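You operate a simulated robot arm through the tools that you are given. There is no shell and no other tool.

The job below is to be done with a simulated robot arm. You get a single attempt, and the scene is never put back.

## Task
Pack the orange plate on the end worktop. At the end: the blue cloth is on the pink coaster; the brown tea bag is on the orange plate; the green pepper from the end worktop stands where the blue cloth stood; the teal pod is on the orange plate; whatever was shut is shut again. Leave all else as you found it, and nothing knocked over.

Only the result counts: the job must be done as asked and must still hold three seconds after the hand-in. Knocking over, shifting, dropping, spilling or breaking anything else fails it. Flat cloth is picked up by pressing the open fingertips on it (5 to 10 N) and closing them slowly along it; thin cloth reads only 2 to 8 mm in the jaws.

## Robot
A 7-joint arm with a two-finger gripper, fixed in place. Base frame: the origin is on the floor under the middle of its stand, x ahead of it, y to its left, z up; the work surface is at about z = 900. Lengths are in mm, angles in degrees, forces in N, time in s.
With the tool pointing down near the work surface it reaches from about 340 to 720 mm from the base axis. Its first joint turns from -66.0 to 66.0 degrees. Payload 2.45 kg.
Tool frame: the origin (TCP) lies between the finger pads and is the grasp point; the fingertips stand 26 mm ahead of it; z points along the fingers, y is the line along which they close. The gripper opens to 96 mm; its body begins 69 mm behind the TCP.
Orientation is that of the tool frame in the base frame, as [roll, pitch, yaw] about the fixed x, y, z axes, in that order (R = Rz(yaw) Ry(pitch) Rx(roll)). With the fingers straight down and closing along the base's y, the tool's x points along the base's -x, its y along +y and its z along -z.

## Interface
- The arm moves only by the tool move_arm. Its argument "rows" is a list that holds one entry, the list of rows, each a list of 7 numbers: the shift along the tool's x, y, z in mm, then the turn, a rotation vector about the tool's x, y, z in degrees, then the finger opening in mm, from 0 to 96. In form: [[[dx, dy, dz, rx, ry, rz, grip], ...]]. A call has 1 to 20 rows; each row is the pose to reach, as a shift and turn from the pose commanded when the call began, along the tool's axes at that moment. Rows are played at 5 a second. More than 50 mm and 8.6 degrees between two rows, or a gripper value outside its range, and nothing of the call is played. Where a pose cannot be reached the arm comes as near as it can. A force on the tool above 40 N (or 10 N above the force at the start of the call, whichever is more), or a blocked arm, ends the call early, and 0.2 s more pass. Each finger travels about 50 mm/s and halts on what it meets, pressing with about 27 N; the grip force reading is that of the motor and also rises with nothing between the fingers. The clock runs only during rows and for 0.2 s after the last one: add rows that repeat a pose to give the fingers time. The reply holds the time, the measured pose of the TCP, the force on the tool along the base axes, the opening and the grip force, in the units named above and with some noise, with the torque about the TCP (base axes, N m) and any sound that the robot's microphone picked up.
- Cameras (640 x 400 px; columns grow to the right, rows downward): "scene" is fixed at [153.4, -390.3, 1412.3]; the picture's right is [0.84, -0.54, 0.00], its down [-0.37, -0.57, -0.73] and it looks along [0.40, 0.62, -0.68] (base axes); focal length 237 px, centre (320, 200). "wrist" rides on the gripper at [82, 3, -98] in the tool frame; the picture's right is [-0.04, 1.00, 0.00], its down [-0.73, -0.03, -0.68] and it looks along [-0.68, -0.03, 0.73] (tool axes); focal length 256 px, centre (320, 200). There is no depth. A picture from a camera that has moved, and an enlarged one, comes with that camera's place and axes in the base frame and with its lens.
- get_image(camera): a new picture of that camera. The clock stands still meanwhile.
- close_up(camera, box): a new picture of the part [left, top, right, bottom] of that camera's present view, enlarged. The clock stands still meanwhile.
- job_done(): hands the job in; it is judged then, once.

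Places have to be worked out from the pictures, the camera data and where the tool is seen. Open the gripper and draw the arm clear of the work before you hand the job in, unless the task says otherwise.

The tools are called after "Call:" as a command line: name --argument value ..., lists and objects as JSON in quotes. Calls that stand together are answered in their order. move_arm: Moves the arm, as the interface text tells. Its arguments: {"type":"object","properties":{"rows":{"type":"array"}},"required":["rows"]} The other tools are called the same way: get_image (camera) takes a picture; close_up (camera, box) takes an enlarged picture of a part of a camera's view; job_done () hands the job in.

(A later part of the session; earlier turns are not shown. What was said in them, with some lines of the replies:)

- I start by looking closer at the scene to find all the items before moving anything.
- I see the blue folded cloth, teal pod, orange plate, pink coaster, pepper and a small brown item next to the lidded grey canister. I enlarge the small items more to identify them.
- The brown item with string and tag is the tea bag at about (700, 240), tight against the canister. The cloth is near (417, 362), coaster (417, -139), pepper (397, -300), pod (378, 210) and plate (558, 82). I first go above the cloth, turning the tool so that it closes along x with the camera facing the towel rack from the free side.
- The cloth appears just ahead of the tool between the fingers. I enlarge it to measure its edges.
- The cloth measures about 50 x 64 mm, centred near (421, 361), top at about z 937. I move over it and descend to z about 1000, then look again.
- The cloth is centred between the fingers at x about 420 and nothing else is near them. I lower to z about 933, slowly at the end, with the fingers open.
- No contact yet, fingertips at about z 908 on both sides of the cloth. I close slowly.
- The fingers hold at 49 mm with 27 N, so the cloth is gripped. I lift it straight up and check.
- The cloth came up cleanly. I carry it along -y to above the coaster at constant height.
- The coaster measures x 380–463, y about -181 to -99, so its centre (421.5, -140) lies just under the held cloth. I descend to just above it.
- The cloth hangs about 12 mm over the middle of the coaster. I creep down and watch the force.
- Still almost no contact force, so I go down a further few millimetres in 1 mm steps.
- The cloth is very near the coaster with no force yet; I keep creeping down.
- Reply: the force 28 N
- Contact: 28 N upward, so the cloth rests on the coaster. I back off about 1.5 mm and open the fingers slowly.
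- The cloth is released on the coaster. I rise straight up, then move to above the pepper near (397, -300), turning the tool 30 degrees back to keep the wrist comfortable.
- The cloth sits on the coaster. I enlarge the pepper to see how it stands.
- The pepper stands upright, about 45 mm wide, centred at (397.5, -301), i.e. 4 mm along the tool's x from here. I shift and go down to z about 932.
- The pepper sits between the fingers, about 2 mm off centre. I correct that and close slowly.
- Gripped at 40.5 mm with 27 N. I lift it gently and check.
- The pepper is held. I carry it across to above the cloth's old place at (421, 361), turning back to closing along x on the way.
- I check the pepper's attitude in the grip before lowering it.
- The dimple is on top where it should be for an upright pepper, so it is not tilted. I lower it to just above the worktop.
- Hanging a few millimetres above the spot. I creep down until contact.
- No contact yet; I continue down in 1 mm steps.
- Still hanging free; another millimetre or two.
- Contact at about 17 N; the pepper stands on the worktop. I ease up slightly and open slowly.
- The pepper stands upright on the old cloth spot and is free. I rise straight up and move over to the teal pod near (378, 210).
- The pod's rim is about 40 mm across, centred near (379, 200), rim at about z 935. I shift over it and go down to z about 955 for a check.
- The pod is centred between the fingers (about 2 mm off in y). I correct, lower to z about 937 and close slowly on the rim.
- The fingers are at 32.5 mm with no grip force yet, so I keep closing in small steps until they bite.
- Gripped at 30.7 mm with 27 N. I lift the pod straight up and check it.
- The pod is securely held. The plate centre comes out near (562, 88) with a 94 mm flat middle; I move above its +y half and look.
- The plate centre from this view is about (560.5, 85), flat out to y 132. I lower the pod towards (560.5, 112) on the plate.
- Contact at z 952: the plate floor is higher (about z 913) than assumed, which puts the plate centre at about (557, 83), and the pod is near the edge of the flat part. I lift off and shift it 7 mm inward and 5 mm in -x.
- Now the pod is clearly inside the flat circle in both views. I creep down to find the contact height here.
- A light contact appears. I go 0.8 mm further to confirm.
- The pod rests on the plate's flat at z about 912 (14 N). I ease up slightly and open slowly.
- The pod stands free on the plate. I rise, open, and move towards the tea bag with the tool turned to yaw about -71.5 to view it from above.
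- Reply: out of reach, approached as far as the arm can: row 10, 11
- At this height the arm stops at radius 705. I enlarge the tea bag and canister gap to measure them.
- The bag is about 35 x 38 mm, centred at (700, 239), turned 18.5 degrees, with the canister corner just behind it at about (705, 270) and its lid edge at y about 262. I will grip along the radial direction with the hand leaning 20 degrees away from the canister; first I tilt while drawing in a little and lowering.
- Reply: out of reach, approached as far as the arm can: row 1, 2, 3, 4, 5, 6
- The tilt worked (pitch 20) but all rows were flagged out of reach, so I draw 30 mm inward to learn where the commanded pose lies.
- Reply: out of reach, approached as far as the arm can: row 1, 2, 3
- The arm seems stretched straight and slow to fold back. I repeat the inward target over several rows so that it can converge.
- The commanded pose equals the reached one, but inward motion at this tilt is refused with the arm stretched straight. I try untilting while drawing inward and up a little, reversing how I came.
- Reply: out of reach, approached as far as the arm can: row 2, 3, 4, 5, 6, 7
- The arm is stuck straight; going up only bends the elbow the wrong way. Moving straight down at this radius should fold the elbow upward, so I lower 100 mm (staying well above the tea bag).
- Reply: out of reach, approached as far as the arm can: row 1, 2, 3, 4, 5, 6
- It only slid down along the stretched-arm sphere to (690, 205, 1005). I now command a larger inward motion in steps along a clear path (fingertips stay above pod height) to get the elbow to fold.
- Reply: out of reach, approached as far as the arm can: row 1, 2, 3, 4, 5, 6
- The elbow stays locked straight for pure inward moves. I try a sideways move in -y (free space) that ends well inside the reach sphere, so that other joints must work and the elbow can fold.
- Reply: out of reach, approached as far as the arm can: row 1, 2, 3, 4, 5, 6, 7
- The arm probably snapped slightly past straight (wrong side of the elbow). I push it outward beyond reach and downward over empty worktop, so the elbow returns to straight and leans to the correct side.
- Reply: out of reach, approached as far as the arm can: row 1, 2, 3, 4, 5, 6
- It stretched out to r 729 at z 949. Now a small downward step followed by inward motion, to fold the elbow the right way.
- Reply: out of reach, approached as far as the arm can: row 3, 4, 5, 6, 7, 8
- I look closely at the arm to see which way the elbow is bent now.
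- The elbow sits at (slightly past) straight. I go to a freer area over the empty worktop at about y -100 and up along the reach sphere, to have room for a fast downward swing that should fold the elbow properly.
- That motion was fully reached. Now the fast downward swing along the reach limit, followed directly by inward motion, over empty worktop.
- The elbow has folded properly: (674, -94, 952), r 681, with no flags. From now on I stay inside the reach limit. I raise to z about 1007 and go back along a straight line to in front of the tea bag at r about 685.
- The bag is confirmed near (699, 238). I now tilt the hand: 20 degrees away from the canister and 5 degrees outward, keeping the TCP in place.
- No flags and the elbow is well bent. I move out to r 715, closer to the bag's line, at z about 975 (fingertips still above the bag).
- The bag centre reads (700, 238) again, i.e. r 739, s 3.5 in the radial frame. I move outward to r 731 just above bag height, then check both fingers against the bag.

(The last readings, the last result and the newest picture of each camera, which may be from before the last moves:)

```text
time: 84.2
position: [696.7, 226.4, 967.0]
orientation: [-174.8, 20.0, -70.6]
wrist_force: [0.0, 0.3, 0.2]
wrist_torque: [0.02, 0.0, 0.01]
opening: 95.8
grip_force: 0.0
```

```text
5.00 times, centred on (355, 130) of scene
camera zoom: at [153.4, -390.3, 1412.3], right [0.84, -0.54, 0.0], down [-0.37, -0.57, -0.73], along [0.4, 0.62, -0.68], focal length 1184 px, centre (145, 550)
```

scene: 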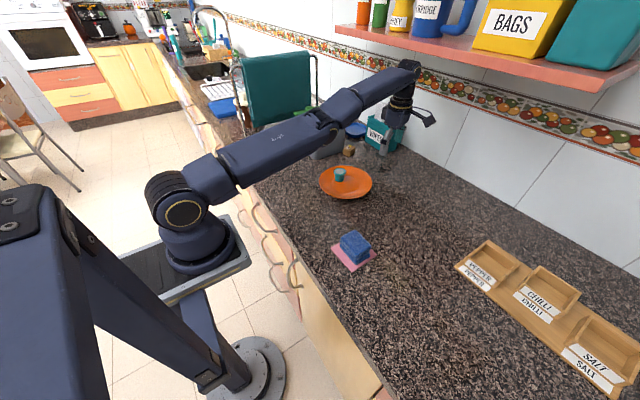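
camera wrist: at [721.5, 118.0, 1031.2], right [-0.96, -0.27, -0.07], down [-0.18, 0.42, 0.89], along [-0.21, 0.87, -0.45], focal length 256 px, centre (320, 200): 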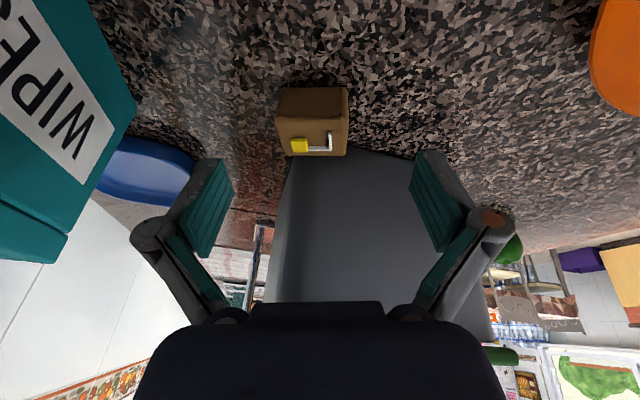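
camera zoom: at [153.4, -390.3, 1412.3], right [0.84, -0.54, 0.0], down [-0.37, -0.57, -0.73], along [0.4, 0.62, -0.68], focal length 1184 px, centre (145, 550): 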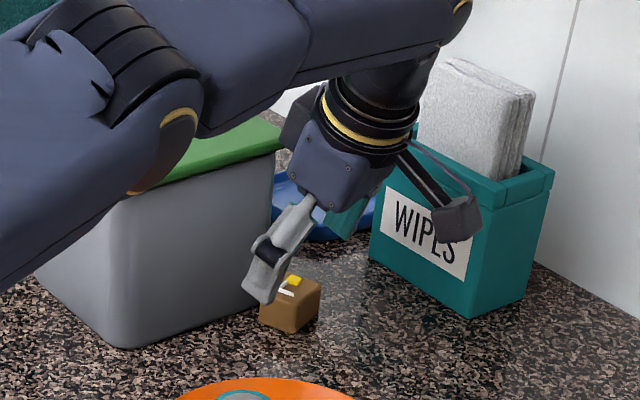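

The TCP is over the bag (r 732, s -6). I descend straight down 29 mm with the fingers open on either side of it.

Call:
move_arm --rows '[[[3.4, 0.9, 9.4, 0, 0, 0, 96], [6.1, 1.5, 16.8, 0, 0, 0, 96], [8.2, 2, 22.5, 0, 0, 0, 96], [9.2, 2.3, 25.3, 0, 0, 0, 96], [9.9, 2.5, 27.1, 0, 0, 0, 96], [9.9, 2.5, 27.1, 0, 0, 0, 96]]]'

Call:
get_image --camera "wrist"

Call:
close_up --camera "scene" --box '[320, 110, 390, 170]'

```text
time: 85.6
position: [696.0, 225.0, 937.4]
orientation: [-174.7, 20.0, -70.7]
wrist_force: [-0.5, -0.2, -0.3]
wrist_torque: [-0.03, 0.02, 0.01]
opening: 96.2
grip_force: 0.0
```

```text
taken
camera wrist: at [721.5, 117.5, 1002.1], right [-0.96, -0.27, -0.07], down [-0.18, 0.42, 0.89], along [-0.21, 0.87, -0.45], focal length 256 px, centre (320, 200)
```

wrist: 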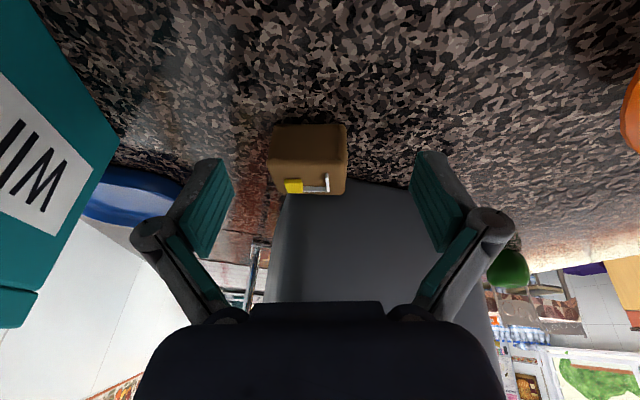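

```text
6.67 times, centred on (355, 140) of scene
camera zoom: at [153.4, -390.3, 1412.3], right [0.84, -0.54, 0.0], down [-0.37, -0.57, -0.73], along [0.4, 0.62, -0.68], focal length 1578 px, centre (87, 600)
```

zoom: 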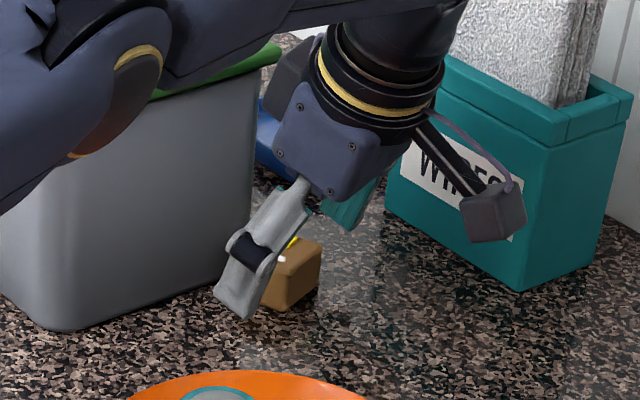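

The bag sits between the open fingers with no contact. I close slowly; the far finger will draw it in slightly.

Call:
move_arm --rows '[[[0, 0, 0, 0, 0, 0, 86], [0, 0, 0, 0, 0, 0, 76], [0, 0, 0, 0, 0, 0, 68], [0, 0, 0, 0, 0, 0, 62], [0, 0, 0, 0, 0, 0, 58], [0, 0, 0, 0, 0, 0, 54], [0, 0, 0, 0, 0, 0, 51], [0, 0, 0, 0, 0, 0, 48], [0, 0, 0, 0, 0, 0, 46], [0, 0, 0, 0, 0, 0, 44], [0, 0, 0, 0, 0, 0, 42], [0, 0, 0, 0, 0, 0, 40], [0, 0, 0, 0, 0, 0, 38], [0, 0, 0, 0, 0, 0, 36], [0, 0, 0, 0, 0, 0, 36]]]'

Call:
get_image --camera "wrist"

Call:
close_up --camera "scene" --box '[320, 110, 390, 170]'

```text
time: 88.8
position: [696.0, 225.4, 939.1]
orientation: [-174.8, 20.0, -70.6]
wrist_force: [0.5, 0.0, 1.9]
wrist_torque: [0.04, 0.08, 0.0]
opening: 43.2
grip_force: 27.0
```

```text
taken
camera wrist: at [721.5, 117.5, 1002.4], right [-0.96, -0.27, -0.07], down [-0.18, 0.42, 0.89], along [-0.21, 0.87, -0.45], focal length 256 px, centre (320, 200)
```

wrist: 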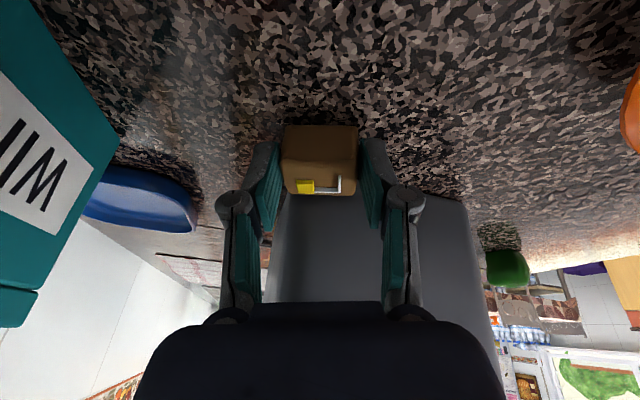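

```text
6.67 times, centred on (355, 140) of scene
camera zoom: at [153.4, -390.4, 1412.3], right [0.84, -0.54, 0.0], down [-0.37, -0.57, -0.73], along [0.4, 0.62, -0.68], focal length 1578 px, centre (87, 600)
```

zoom: 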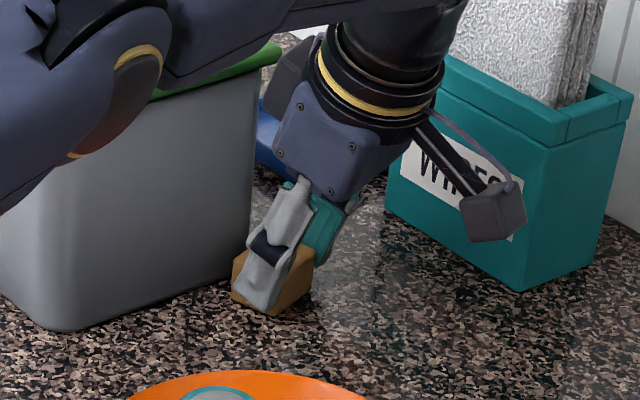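

Gripped at 43 mm with 27 N. I lift a little first, then move inward and away from the canister lid while rising.

Call:
move_arm --rows '[[[-1.4, -0.3, -3.7, 0, 0, 0, 36], [-3.4, -0.9, -9.4, 0, 0, 0, 36], [0.1, 6.5, -17.7, 0, 0, 0, 36], [5.2, 22.6, -30.7, 0, 0, 0, 36], [9.2, 41, -49.8, 0, 0, 0, 36], [8.4, 64.6, -67.7, 0, 0, 0, 36], [7.6, 88.1, -85.6, 0, 0, 0, 36], [7.6, 88.1, -85.6, 0, 0, 0, 36]]]'

Call:
get_image --camera "wrist"

Call:
close_up --camera "scene" --box '[300, 80, 420, 210]'

```text
time: 90.6
position: [616.0, 162.5, 1007.1]
orientation: [-174.8, 20.0, -70.6]
wrist_force: [0.0, 0.3, -0.6]
wrist_torque: [0.01, 0.03, -0.07]
opening: 42.9
grip_force: 26.7
```

```text
taken
camera wrist: at [641.7, 54.6, 1071.1], right [-0.96, -0.27, -0.07], down [-0.18, 0.42, 0.89], along [-0.21, 0.87, -0.45], focal length 256 px, centre (320, 200)
```

wrist: 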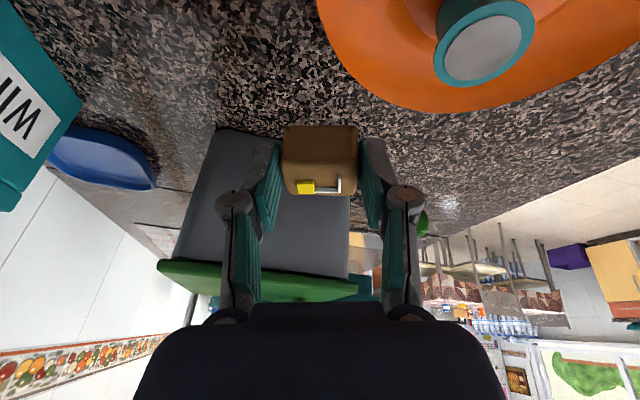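

```text
3.08 times, centred on (360, 145) of scene
camera zoom: at [153.4, -390.3, 1412.3], right [0.84, -0.54, 0.0], down [-0.37, -0.57, -0.73], along [0.4, 0.62, -0.68], focal length 728 px, centre (197, 369)
```

zoom: 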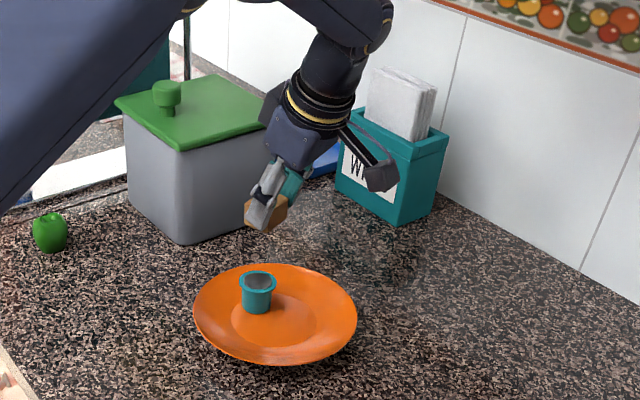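

The bag is held firmly and unrotated. I carry it, keeping the same tool attitude, over the plate's -y half, aiming the bag centre at about (560, 60), clear of the pod at (557, 107).

Call:
move_arm --rows '[[[-5.1, -1.3, -14, 0, 0, 0, 36], [11.3, 15.9, -21.6, 0, 0, 0, 36], [27.8, 33.1, -29.2, 0, 0, 0, 36], [44.3, 50.3, -36.8, 0, 0, 0, 36], [60.7, 67.5, -44.4, 0, 0, 0, 36], [77.2, 84.8, -51.9, 0, 0, 0, 36], [77.2, 84.8, -51.9, 0, 0, 0, 36]]]'

Call:
get_image --camera "wrist"

Call:
close_up --camera "scene" --box '[300, 100, 420, 220]'

```text
time: 92.2
position: [561.3, 50.4, 1025.1]
orientation: [-174.8, 20.0, -70.5]
wrist_force: [0.3, 0.3, -0.6]
wrist_torque: [0.01, -0.01, 0.0]
opening: 43.0
grip_force: 26.6
```

```text
taken
camera wrist: at [587.2, -57.7, 1088.3], right [-0.96, -0.27, -0.07], down [-0.18, 0.42, 0.89], along [-0.21, 0.87, -0.45], focal length 256 px, centre (320, 200)
```

wrist: 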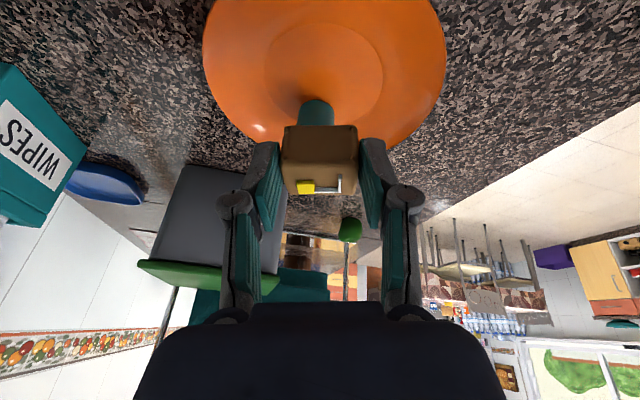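

```text
3.33 times, centred on (360, 160) of scene
camera zoom: at [153.4, -390.4, 1412.3], right [0.84, -0.54, 0.0], down [-0.37, -0.57, -0.73], along [0.4, 0.62, -0.68], focal length 789 px, centre (187, 333)
```

zoom: 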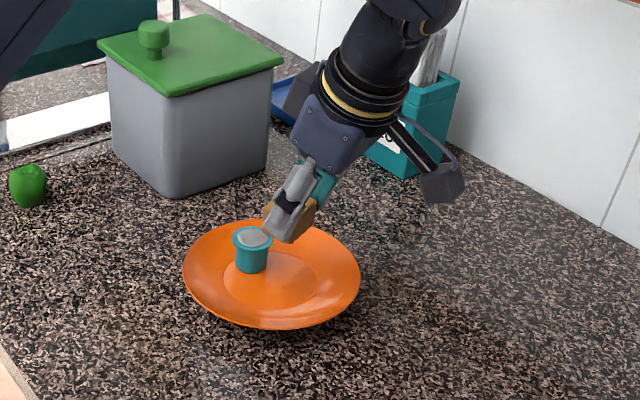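

The bag hovers over the free part of the plate, with the pod behind it. I lower straight down to a few millimetres above the plate.

Call:
move_arm --rows '[[[6.8, 1.7, 18.7, 0, 0, 0, 36], [13.7, 3.4, 37.4, 0, 0, 0, 36], [19.1, 4.8, 52.4, 0, 0, 0, 36], [22.2, 5.5, 60.8, 0, 0, 0, 36], [23.9, 6, 65.5, 0, 0, 0, 36], [23.9, 6, 65.5, 0, 0, 0, 36]]]'

Call:
get_image --camera "wrist"

Call:
close_up --camera "scene" --box '[320, 140, 385, 200]'

```text
time: 93.6
position: [561.9, 50.9, 953.6]
orientation: [-174.8, 20.0, -70.6]
wrist_force: [0.1, 0.0, -0.6]
wrist_torque: [0.0, -0.03, -0.02]
opening: 42.9
grip_force: 27.1
```

```text
taken
camera wrist: at [587.8, -58.2, 1017.2], right [-0.96, -0.27, -0.07], down [-0.18, 0.42, 0.89], along [-0.21, 0.87, -0.45], focal length 256 px, centre (320, 200)
```

wrist: 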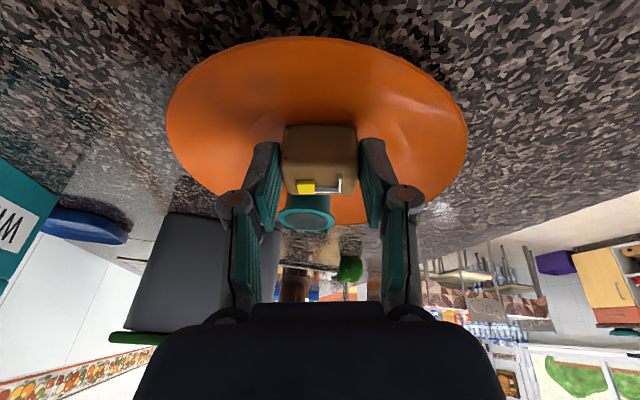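

```text
6.67 times, centred on (352, 170) of scene
camera zoom: at [153.4, -390.3, 1412.3], right [0.84, -0.54, 0.0], down [-0.37, -0.57, -0.73], along [0.4, 0.62, -0.68], focal length 1578 px, centre (103, 400)
```

zoom: 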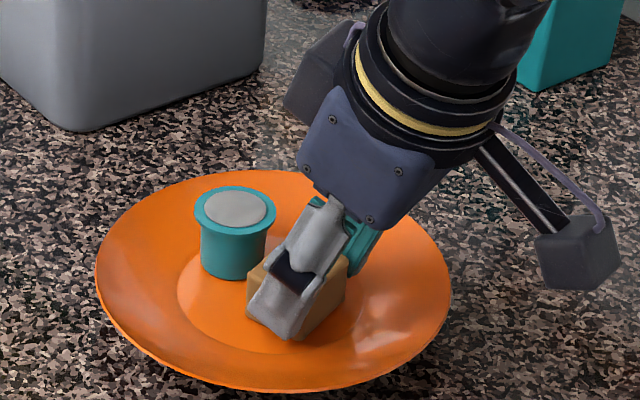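

Bag and pod are well separated. I creep down until contact.

Call:
move_arm --rows '[[[0.34, 0.09, 0.94, 0, 0, 0, 36], [0.68, 0.17, 1.87, 0, 0, 0, 36], [0.68, 0.17, 1.87, 0, 0, 0, 36]]]'

```text
time: 94.4
position: [561.9, 51.5, 952.4]
orientation: [-174.6, 20.1, -70.4]
wrist_force: [0.4, -1.7, 16.8]
wrist_torque: [0.02, 0.34, 0.04]
opening: 43.2
grip_force: 27.2
```

Contact at 17 N. I ease up half a millimetre and open the fingers slowly.

Call:
move_arm --rows '[[[-0.15, -0.04, -0.4, 0, 0, 0, 38], [-0.15, -0.04, -0.4, 0, 0, 0, 41], [-0.15, -0.04, -0.4, 0, 0, 0, 43], [-0.15, -0.04, -0.4, 0, 0, 0, 45], [-0.15, -0.04, -0.4, 0, 0, 0, 48], [-0.15, -0.04, -0.4, 0, 0, 0, 52], [-0.15, -0.04, -0.4, 0, 0, 0, 57], [-0.15, -0.04, -0.4, 0, 0, 0, 62], [-0.15, -0.04, -0.4, 0, 0, 0, 66], [-0.15, -0.04, -0.4, 0, 0, 0, 66]]]'

Call:
get_image --camera "wrist"

Call:
close_up --camera "scene" --box '[320, 140, 385, 200]'

```text
time: 96.6
position: [562.2, 49.6, 950.4]
orientation: [-174.8, 20.0, -70.6]
wrist_force: [-0.4, -0.1, 0.4]
wrist_torque: [0.02, 0.04, -0.02]
opening: 66.1
grip_force: 0.1
```

```text
taken
camera wrist: at [587.6, -57.8, 1015.2], right [-0.96, -0.27, -0.07], down [-0.18, 0.42, 0.89], along [-0.21, 0.87, -0.45], focal length 256 px, centre (320, 200)
```

wrist: 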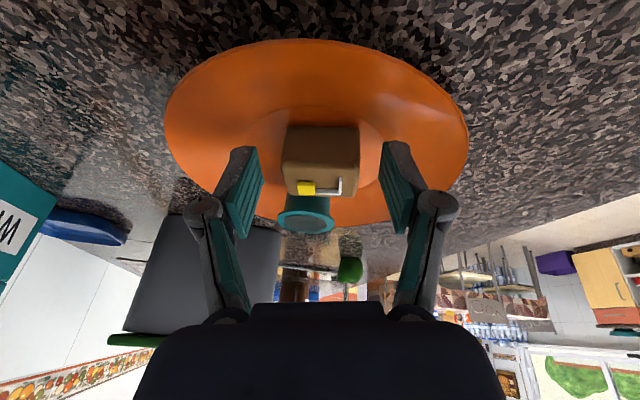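

```text
6.67 times, centred on (352, 170) of scene
camera zoom: at [153.4, -390.3, 1412.3], right [0.84, -0.54, 0.0], down [-0.37, -0.57, -0.73], along [0.4, 0.62, -0.68], focal length 1578 px, centre (103, 400)
```

zoom: 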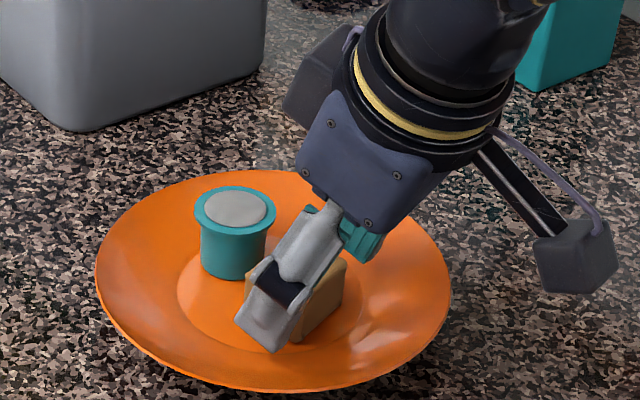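

The bag is released and rests on the plate next to the pod. I retreat straight up.

Call:
move_arm --rows '[[[-2.7, -0.7, -7.5, 0, 0, 0, 66], [-6.8, -1.7, -18.7, 0, 0, 0, 66], [-13.7, -3.4, -37.4, 0, 0, 0, 70], [-20.5, -5.1, -56.2, 0, 0, 0, 80], [-29, -7.3, -79.6, 0, 0, 0, 90], [-37.6, -9.4, -103, 0, 0, 0, 96], [-37.6, -9.4, -103, 0, 0, 0, 96]]]'

Call:
get_image --camera "wrist"

Call:
get_image --camera "scene"

Call:
close_up --camera "scene" --box '[310, 140, 385, 210]'

```text
time: 98.2
position: [559.9, 49.5, 1061.7]
orientation: [-174.8, 20.1, -70.6]
wrist_force: [-0.3, 0.8, 0.5]
wrist_torque: [-0.01, -0.01, 0.01]
opening: 96.0
grip_force: 0.0
```

```text
taken
camera wrist: at [585.9, -59.0, 1125.5], right [-0.96, -0.27, -0.07], down [-0.18, 0.42, 0.89], along [-0.21, 0.87, -0.45], focal length 256 px, centre (320, 200)
```

wrist: 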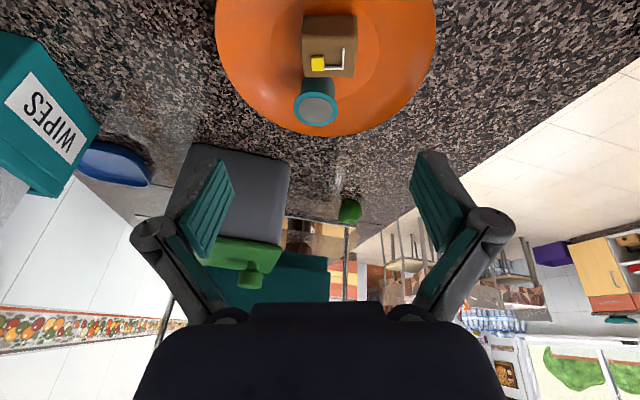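

```text
taken
```

scene: 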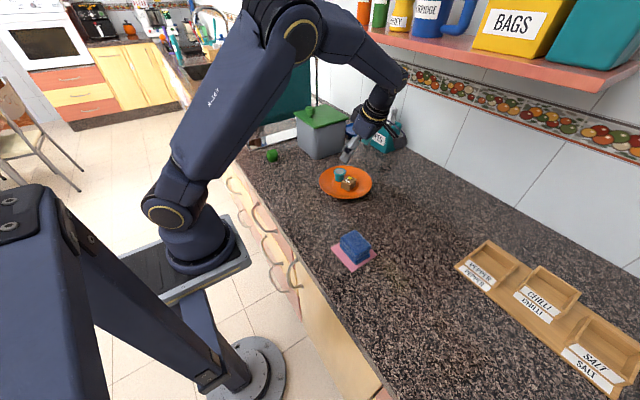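

```text
5.71 times, centred on (348, 175) of scene
camera zoom: at [153.4, -390.3, 1412.3], right [0.84, -0.54, 0.0], down [-0.37, -0.57, -0.73], along [0.4, 0.62, -0.68], focal length 1353 px, centre (163, 343)
```

zoom: 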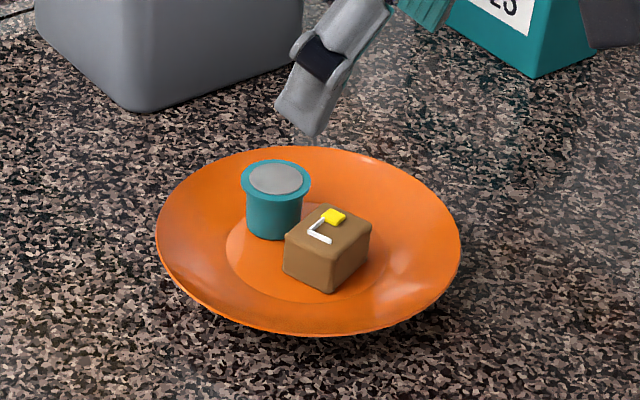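

Pod and tea bag both stand on the plate's flat and the plate has not moved. I straighten the tool and draw the arm inward and up, clear of the work.

Call:
move_arm --rows '[[[-22, 17.5, -12.3, -1, 4, 0, 96], [-44, 35, -24.6, -2, 8, 0, 96], [-66, 52.5, -37, -3, 12, 0, 96], [-88, 70, -49.3, -4, 16, 0, 96], [-110.6, 87.5, -61.6, -5, 20, 0, 96], [-110.6, 87.5, -61.6, -5, 20, 0, 96]]]'

Call:
get_image --camera "scene"

Call:
get_image --camera "wrist"

Call:
close_up --camera "scene" --box '[240, 90, 420, 210]'

Call:
close_up --camera "scene" --box '[310, 215, 400, 285]'

```text
time: 99.6
position: [446.1, 98.8, 1148.8]
orientation: [179.9, -0.2, -71.5]
wrist_force: [1.0, -0.3, 0.4]
wrist_torque: [0.03, -0.01, 0.02]
opening: 95.7
grip_force: 0.0
```

```text
taken
```

scene: 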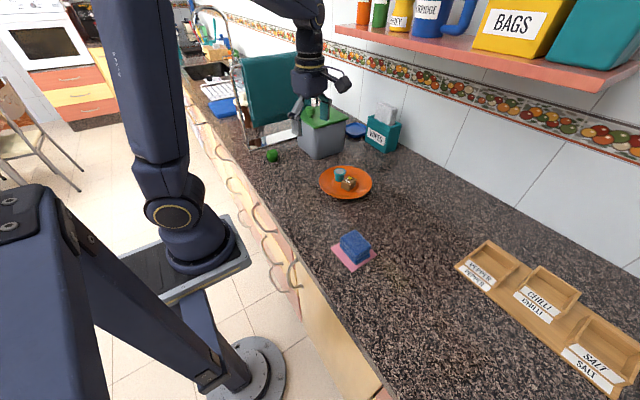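

```text
taken
camera wrist: at [469.2, 20.9, 1247.2], right [-0.96, -0.28, 0.0], down [-0.2, 0.71, 0.68], along [-0.19, 0.65, -0.73], focal length 256 px, centre (320, 200)
```

wrist: 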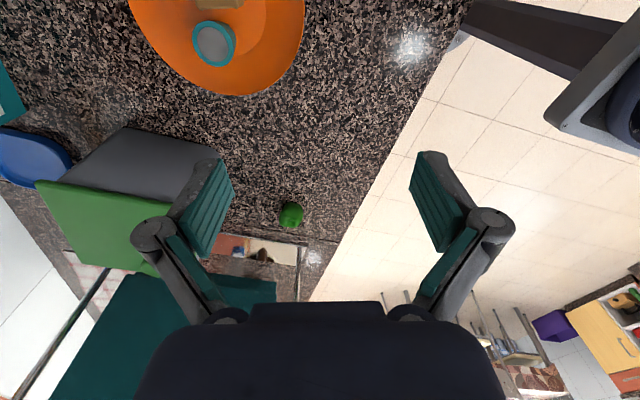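

```text
3.33 times, centred on (330, 150) of scene
camera zoom: at [153.4, -390.3, 1412.3], right [0.84, -0.54, 0.0], down [-0.37, -0.57, -0.73], along [0.4, 0.62, -0.68], focal length 789 px, centre (287, 367)
```

zoom: 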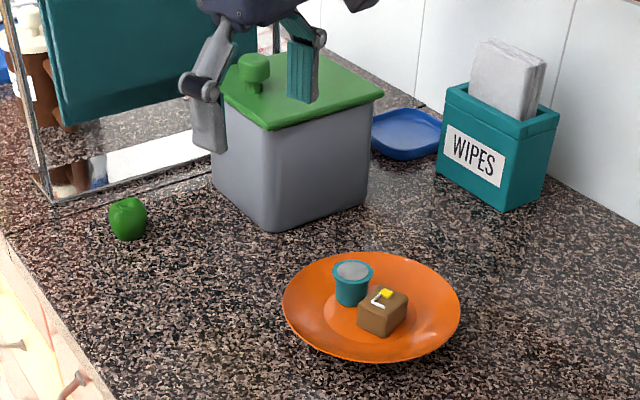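

```text
5.71 times, centred on (355, 250) of scene
camera zoom: at [153.4, -390.3, 1412.3], right [0.84, -0.54, 0.0], down [-0.37, -0.57, -0.73], along [0.4, 0.62, -0.68], focal length 1353 px, centre (120, -86)
```

zoom: 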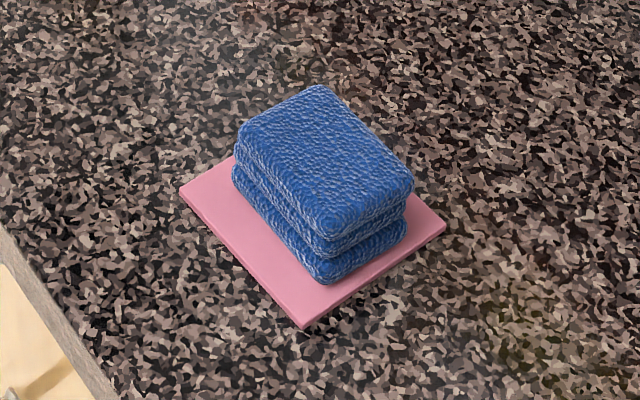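

All checks look right. The cloth is on the coaster, the pepper stands where the cloth was, and the pod and tea bag are on the orange plate. The canister is still shut, nothing else moved, and the open gripper is clear. I hand the job in.

Call:
job_done

```text
The job is handed in.
```

I finished the job and handed it in. The last pictures, taken just before the hand-in, show everything where you asked:

- **Blue cloth:** it lies on the pink coaster.
- **Green pepper:** it stands upright where the cloth was.
- **Orange plate:** the teal pod and the brown tea bag are both on it, side by side.
- **Shut things:** I opened nothing, so the canister and everything else that was shut still is.
- **Everything else:** nothing was knocked over, and the plate and canister look unmoved in the pictures.

The tea bag was close to the arm's reach limit. On the way to it the arm locked straight for a while, and I freed it over empty worktop. No contact showed in the force readings during this. The gripper was open and the arm clear of the work at hand-in.
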